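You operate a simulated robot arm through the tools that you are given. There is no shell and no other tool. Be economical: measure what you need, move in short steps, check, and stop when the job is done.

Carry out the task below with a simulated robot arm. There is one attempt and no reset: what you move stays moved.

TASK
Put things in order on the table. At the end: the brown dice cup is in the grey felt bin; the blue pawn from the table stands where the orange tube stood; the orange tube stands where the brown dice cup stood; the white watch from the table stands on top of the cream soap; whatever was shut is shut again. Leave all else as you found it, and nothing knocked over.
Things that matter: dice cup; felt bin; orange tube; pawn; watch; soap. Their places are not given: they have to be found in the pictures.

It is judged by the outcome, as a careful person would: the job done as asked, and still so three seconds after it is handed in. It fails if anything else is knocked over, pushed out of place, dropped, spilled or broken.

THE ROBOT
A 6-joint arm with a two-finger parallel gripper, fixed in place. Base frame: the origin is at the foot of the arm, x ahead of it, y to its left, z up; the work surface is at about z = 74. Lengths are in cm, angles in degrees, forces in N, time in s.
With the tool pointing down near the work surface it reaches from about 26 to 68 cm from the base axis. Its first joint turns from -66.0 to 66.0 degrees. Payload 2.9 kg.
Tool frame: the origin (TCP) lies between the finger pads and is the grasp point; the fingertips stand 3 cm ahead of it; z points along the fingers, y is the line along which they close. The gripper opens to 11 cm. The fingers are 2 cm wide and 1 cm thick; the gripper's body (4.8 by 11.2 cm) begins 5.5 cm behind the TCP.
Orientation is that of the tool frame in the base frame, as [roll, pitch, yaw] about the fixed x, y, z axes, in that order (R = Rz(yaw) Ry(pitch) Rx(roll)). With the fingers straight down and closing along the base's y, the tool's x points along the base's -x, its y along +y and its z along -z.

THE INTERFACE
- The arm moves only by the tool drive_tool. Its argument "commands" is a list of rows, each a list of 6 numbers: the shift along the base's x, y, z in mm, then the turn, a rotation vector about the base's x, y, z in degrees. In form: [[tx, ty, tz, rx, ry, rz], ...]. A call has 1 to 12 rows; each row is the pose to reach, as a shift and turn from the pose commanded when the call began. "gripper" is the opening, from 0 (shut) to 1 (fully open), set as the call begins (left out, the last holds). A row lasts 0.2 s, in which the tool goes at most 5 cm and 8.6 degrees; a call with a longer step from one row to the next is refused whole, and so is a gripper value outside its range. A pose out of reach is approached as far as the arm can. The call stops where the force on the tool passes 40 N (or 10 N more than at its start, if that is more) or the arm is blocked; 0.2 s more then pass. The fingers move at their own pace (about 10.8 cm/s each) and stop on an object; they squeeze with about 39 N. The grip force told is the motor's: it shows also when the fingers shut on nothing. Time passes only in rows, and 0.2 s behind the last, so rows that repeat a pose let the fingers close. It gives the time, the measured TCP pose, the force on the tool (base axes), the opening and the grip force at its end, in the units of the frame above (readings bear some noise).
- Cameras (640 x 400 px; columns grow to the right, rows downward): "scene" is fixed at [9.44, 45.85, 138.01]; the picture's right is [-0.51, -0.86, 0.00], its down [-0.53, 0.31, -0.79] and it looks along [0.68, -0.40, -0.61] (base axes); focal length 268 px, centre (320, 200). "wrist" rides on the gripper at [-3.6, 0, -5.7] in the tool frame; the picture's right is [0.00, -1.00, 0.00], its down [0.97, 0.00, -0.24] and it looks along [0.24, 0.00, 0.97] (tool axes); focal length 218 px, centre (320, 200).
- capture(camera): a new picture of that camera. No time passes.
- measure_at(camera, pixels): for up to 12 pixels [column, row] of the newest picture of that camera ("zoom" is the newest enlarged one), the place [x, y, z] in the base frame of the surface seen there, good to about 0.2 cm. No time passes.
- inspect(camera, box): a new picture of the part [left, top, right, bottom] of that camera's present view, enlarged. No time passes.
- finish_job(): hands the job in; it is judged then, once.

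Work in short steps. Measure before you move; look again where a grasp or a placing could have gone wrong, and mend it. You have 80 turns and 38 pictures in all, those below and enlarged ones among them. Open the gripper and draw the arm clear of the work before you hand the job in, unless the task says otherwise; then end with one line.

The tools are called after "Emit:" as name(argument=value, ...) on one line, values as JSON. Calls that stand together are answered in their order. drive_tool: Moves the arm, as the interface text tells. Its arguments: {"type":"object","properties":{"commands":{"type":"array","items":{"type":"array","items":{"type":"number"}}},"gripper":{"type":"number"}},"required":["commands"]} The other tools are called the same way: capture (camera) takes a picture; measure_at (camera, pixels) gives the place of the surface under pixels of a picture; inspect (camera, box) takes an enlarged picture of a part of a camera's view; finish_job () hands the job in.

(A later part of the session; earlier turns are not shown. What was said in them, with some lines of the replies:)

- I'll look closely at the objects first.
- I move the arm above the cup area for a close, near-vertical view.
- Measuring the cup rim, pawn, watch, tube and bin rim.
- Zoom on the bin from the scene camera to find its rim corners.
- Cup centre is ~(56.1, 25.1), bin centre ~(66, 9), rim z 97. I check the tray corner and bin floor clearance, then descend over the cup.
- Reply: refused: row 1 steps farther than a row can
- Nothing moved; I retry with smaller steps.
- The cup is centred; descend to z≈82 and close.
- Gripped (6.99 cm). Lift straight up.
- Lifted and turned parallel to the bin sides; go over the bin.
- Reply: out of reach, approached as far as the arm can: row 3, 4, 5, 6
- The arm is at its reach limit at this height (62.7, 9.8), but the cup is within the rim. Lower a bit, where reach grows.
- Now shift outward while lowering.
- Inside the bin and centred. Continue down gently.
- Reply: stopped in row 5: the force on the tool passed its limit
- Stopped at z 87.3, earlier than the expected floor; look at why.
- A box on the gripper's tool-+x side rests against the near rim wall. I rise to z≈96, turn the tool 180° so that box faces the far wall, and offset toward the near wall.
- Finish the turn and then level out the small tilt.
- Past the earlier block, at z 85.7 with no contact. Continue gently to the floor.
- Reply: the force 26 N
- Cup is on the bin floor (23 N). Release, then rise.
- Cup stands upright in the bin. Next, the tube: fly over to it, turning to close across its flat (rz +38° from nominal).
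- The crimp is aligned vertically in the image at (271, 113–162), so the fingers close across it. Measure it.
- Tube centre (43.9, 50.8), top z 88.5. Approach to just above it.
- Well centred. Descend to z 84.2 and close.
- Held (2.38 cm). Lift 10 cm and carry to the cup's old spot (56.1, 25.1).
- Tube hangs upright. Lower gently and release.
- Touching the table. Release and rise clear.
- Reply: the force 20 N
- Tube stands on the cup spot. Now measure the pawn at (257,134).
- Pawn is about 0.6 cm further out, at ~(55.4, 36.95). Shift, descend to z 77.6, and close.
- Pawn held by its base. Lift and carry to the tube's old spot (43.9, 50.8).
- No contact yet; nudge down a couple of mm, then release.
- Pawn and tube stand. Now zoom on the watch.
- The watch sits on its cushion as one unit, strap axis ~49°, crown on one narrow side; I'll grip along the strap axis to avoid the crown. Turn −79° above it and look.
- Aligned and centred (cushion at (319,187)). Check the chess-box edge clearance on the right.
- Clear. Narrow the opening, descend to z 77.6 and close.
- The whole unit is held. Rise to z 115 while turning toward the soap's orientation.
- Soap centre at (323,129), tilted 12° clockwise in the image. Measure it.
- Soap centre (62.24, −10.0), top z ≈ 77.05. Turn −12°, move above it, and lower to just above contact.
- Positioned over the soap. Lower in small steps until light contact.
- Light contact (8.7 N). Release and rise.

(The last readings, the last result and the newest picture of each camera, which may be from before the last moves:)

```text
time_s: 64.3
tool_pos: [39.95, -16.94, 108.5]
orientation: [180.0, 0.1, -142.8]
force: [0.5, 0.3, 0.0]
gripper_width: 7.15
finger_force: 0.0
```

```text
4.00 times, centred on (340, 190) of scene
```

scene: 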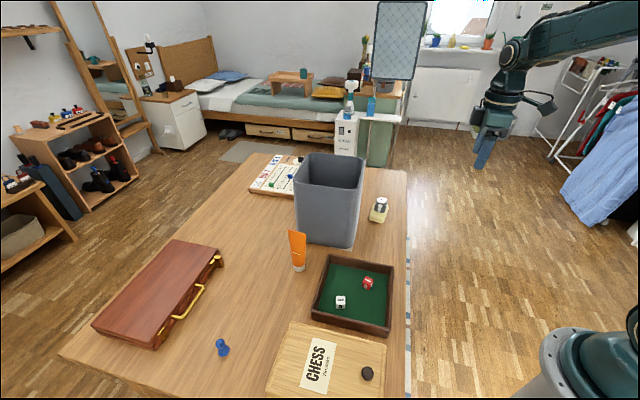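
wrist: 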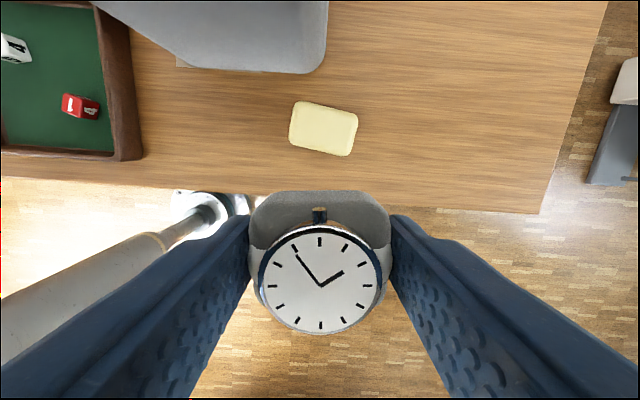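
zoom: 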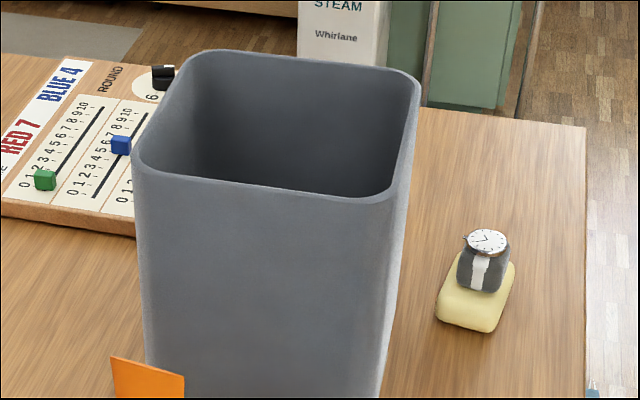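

Everything looks right; verify final positions of tube, pawn, bin.

Emit:
measure_at(camera="zoom", pixels=[[140, 165], [413, 85], [385, 198], [205, 55], [480, 240]])

Emit:
inspect(camera="scene", box=[190, 220, 350, 370])

```text
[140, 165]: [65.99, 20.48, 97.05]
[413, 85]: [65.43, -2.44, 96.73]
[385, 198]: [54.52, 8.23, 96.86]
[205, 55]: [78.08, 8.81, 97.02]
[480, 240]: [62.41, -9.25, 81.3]
```

```text
2.67 times, centred on (270, 295) of scene
```

zoom: 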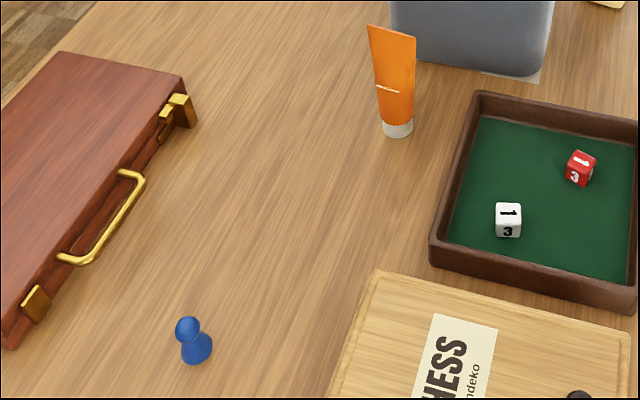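

The bin has not moved, everything stands upright, and the arm is clear with the gripper open. Handing in.

Emit:
finish_job()

```text
The job is handed in.
```

The job is handed in: the dice cup is in the felt bin, the orange tube stands where the cup stood, the blue pawn stands where the tube stood, and the watch stands on the soap with its cushion. I opened nothing and knocked nothing over.
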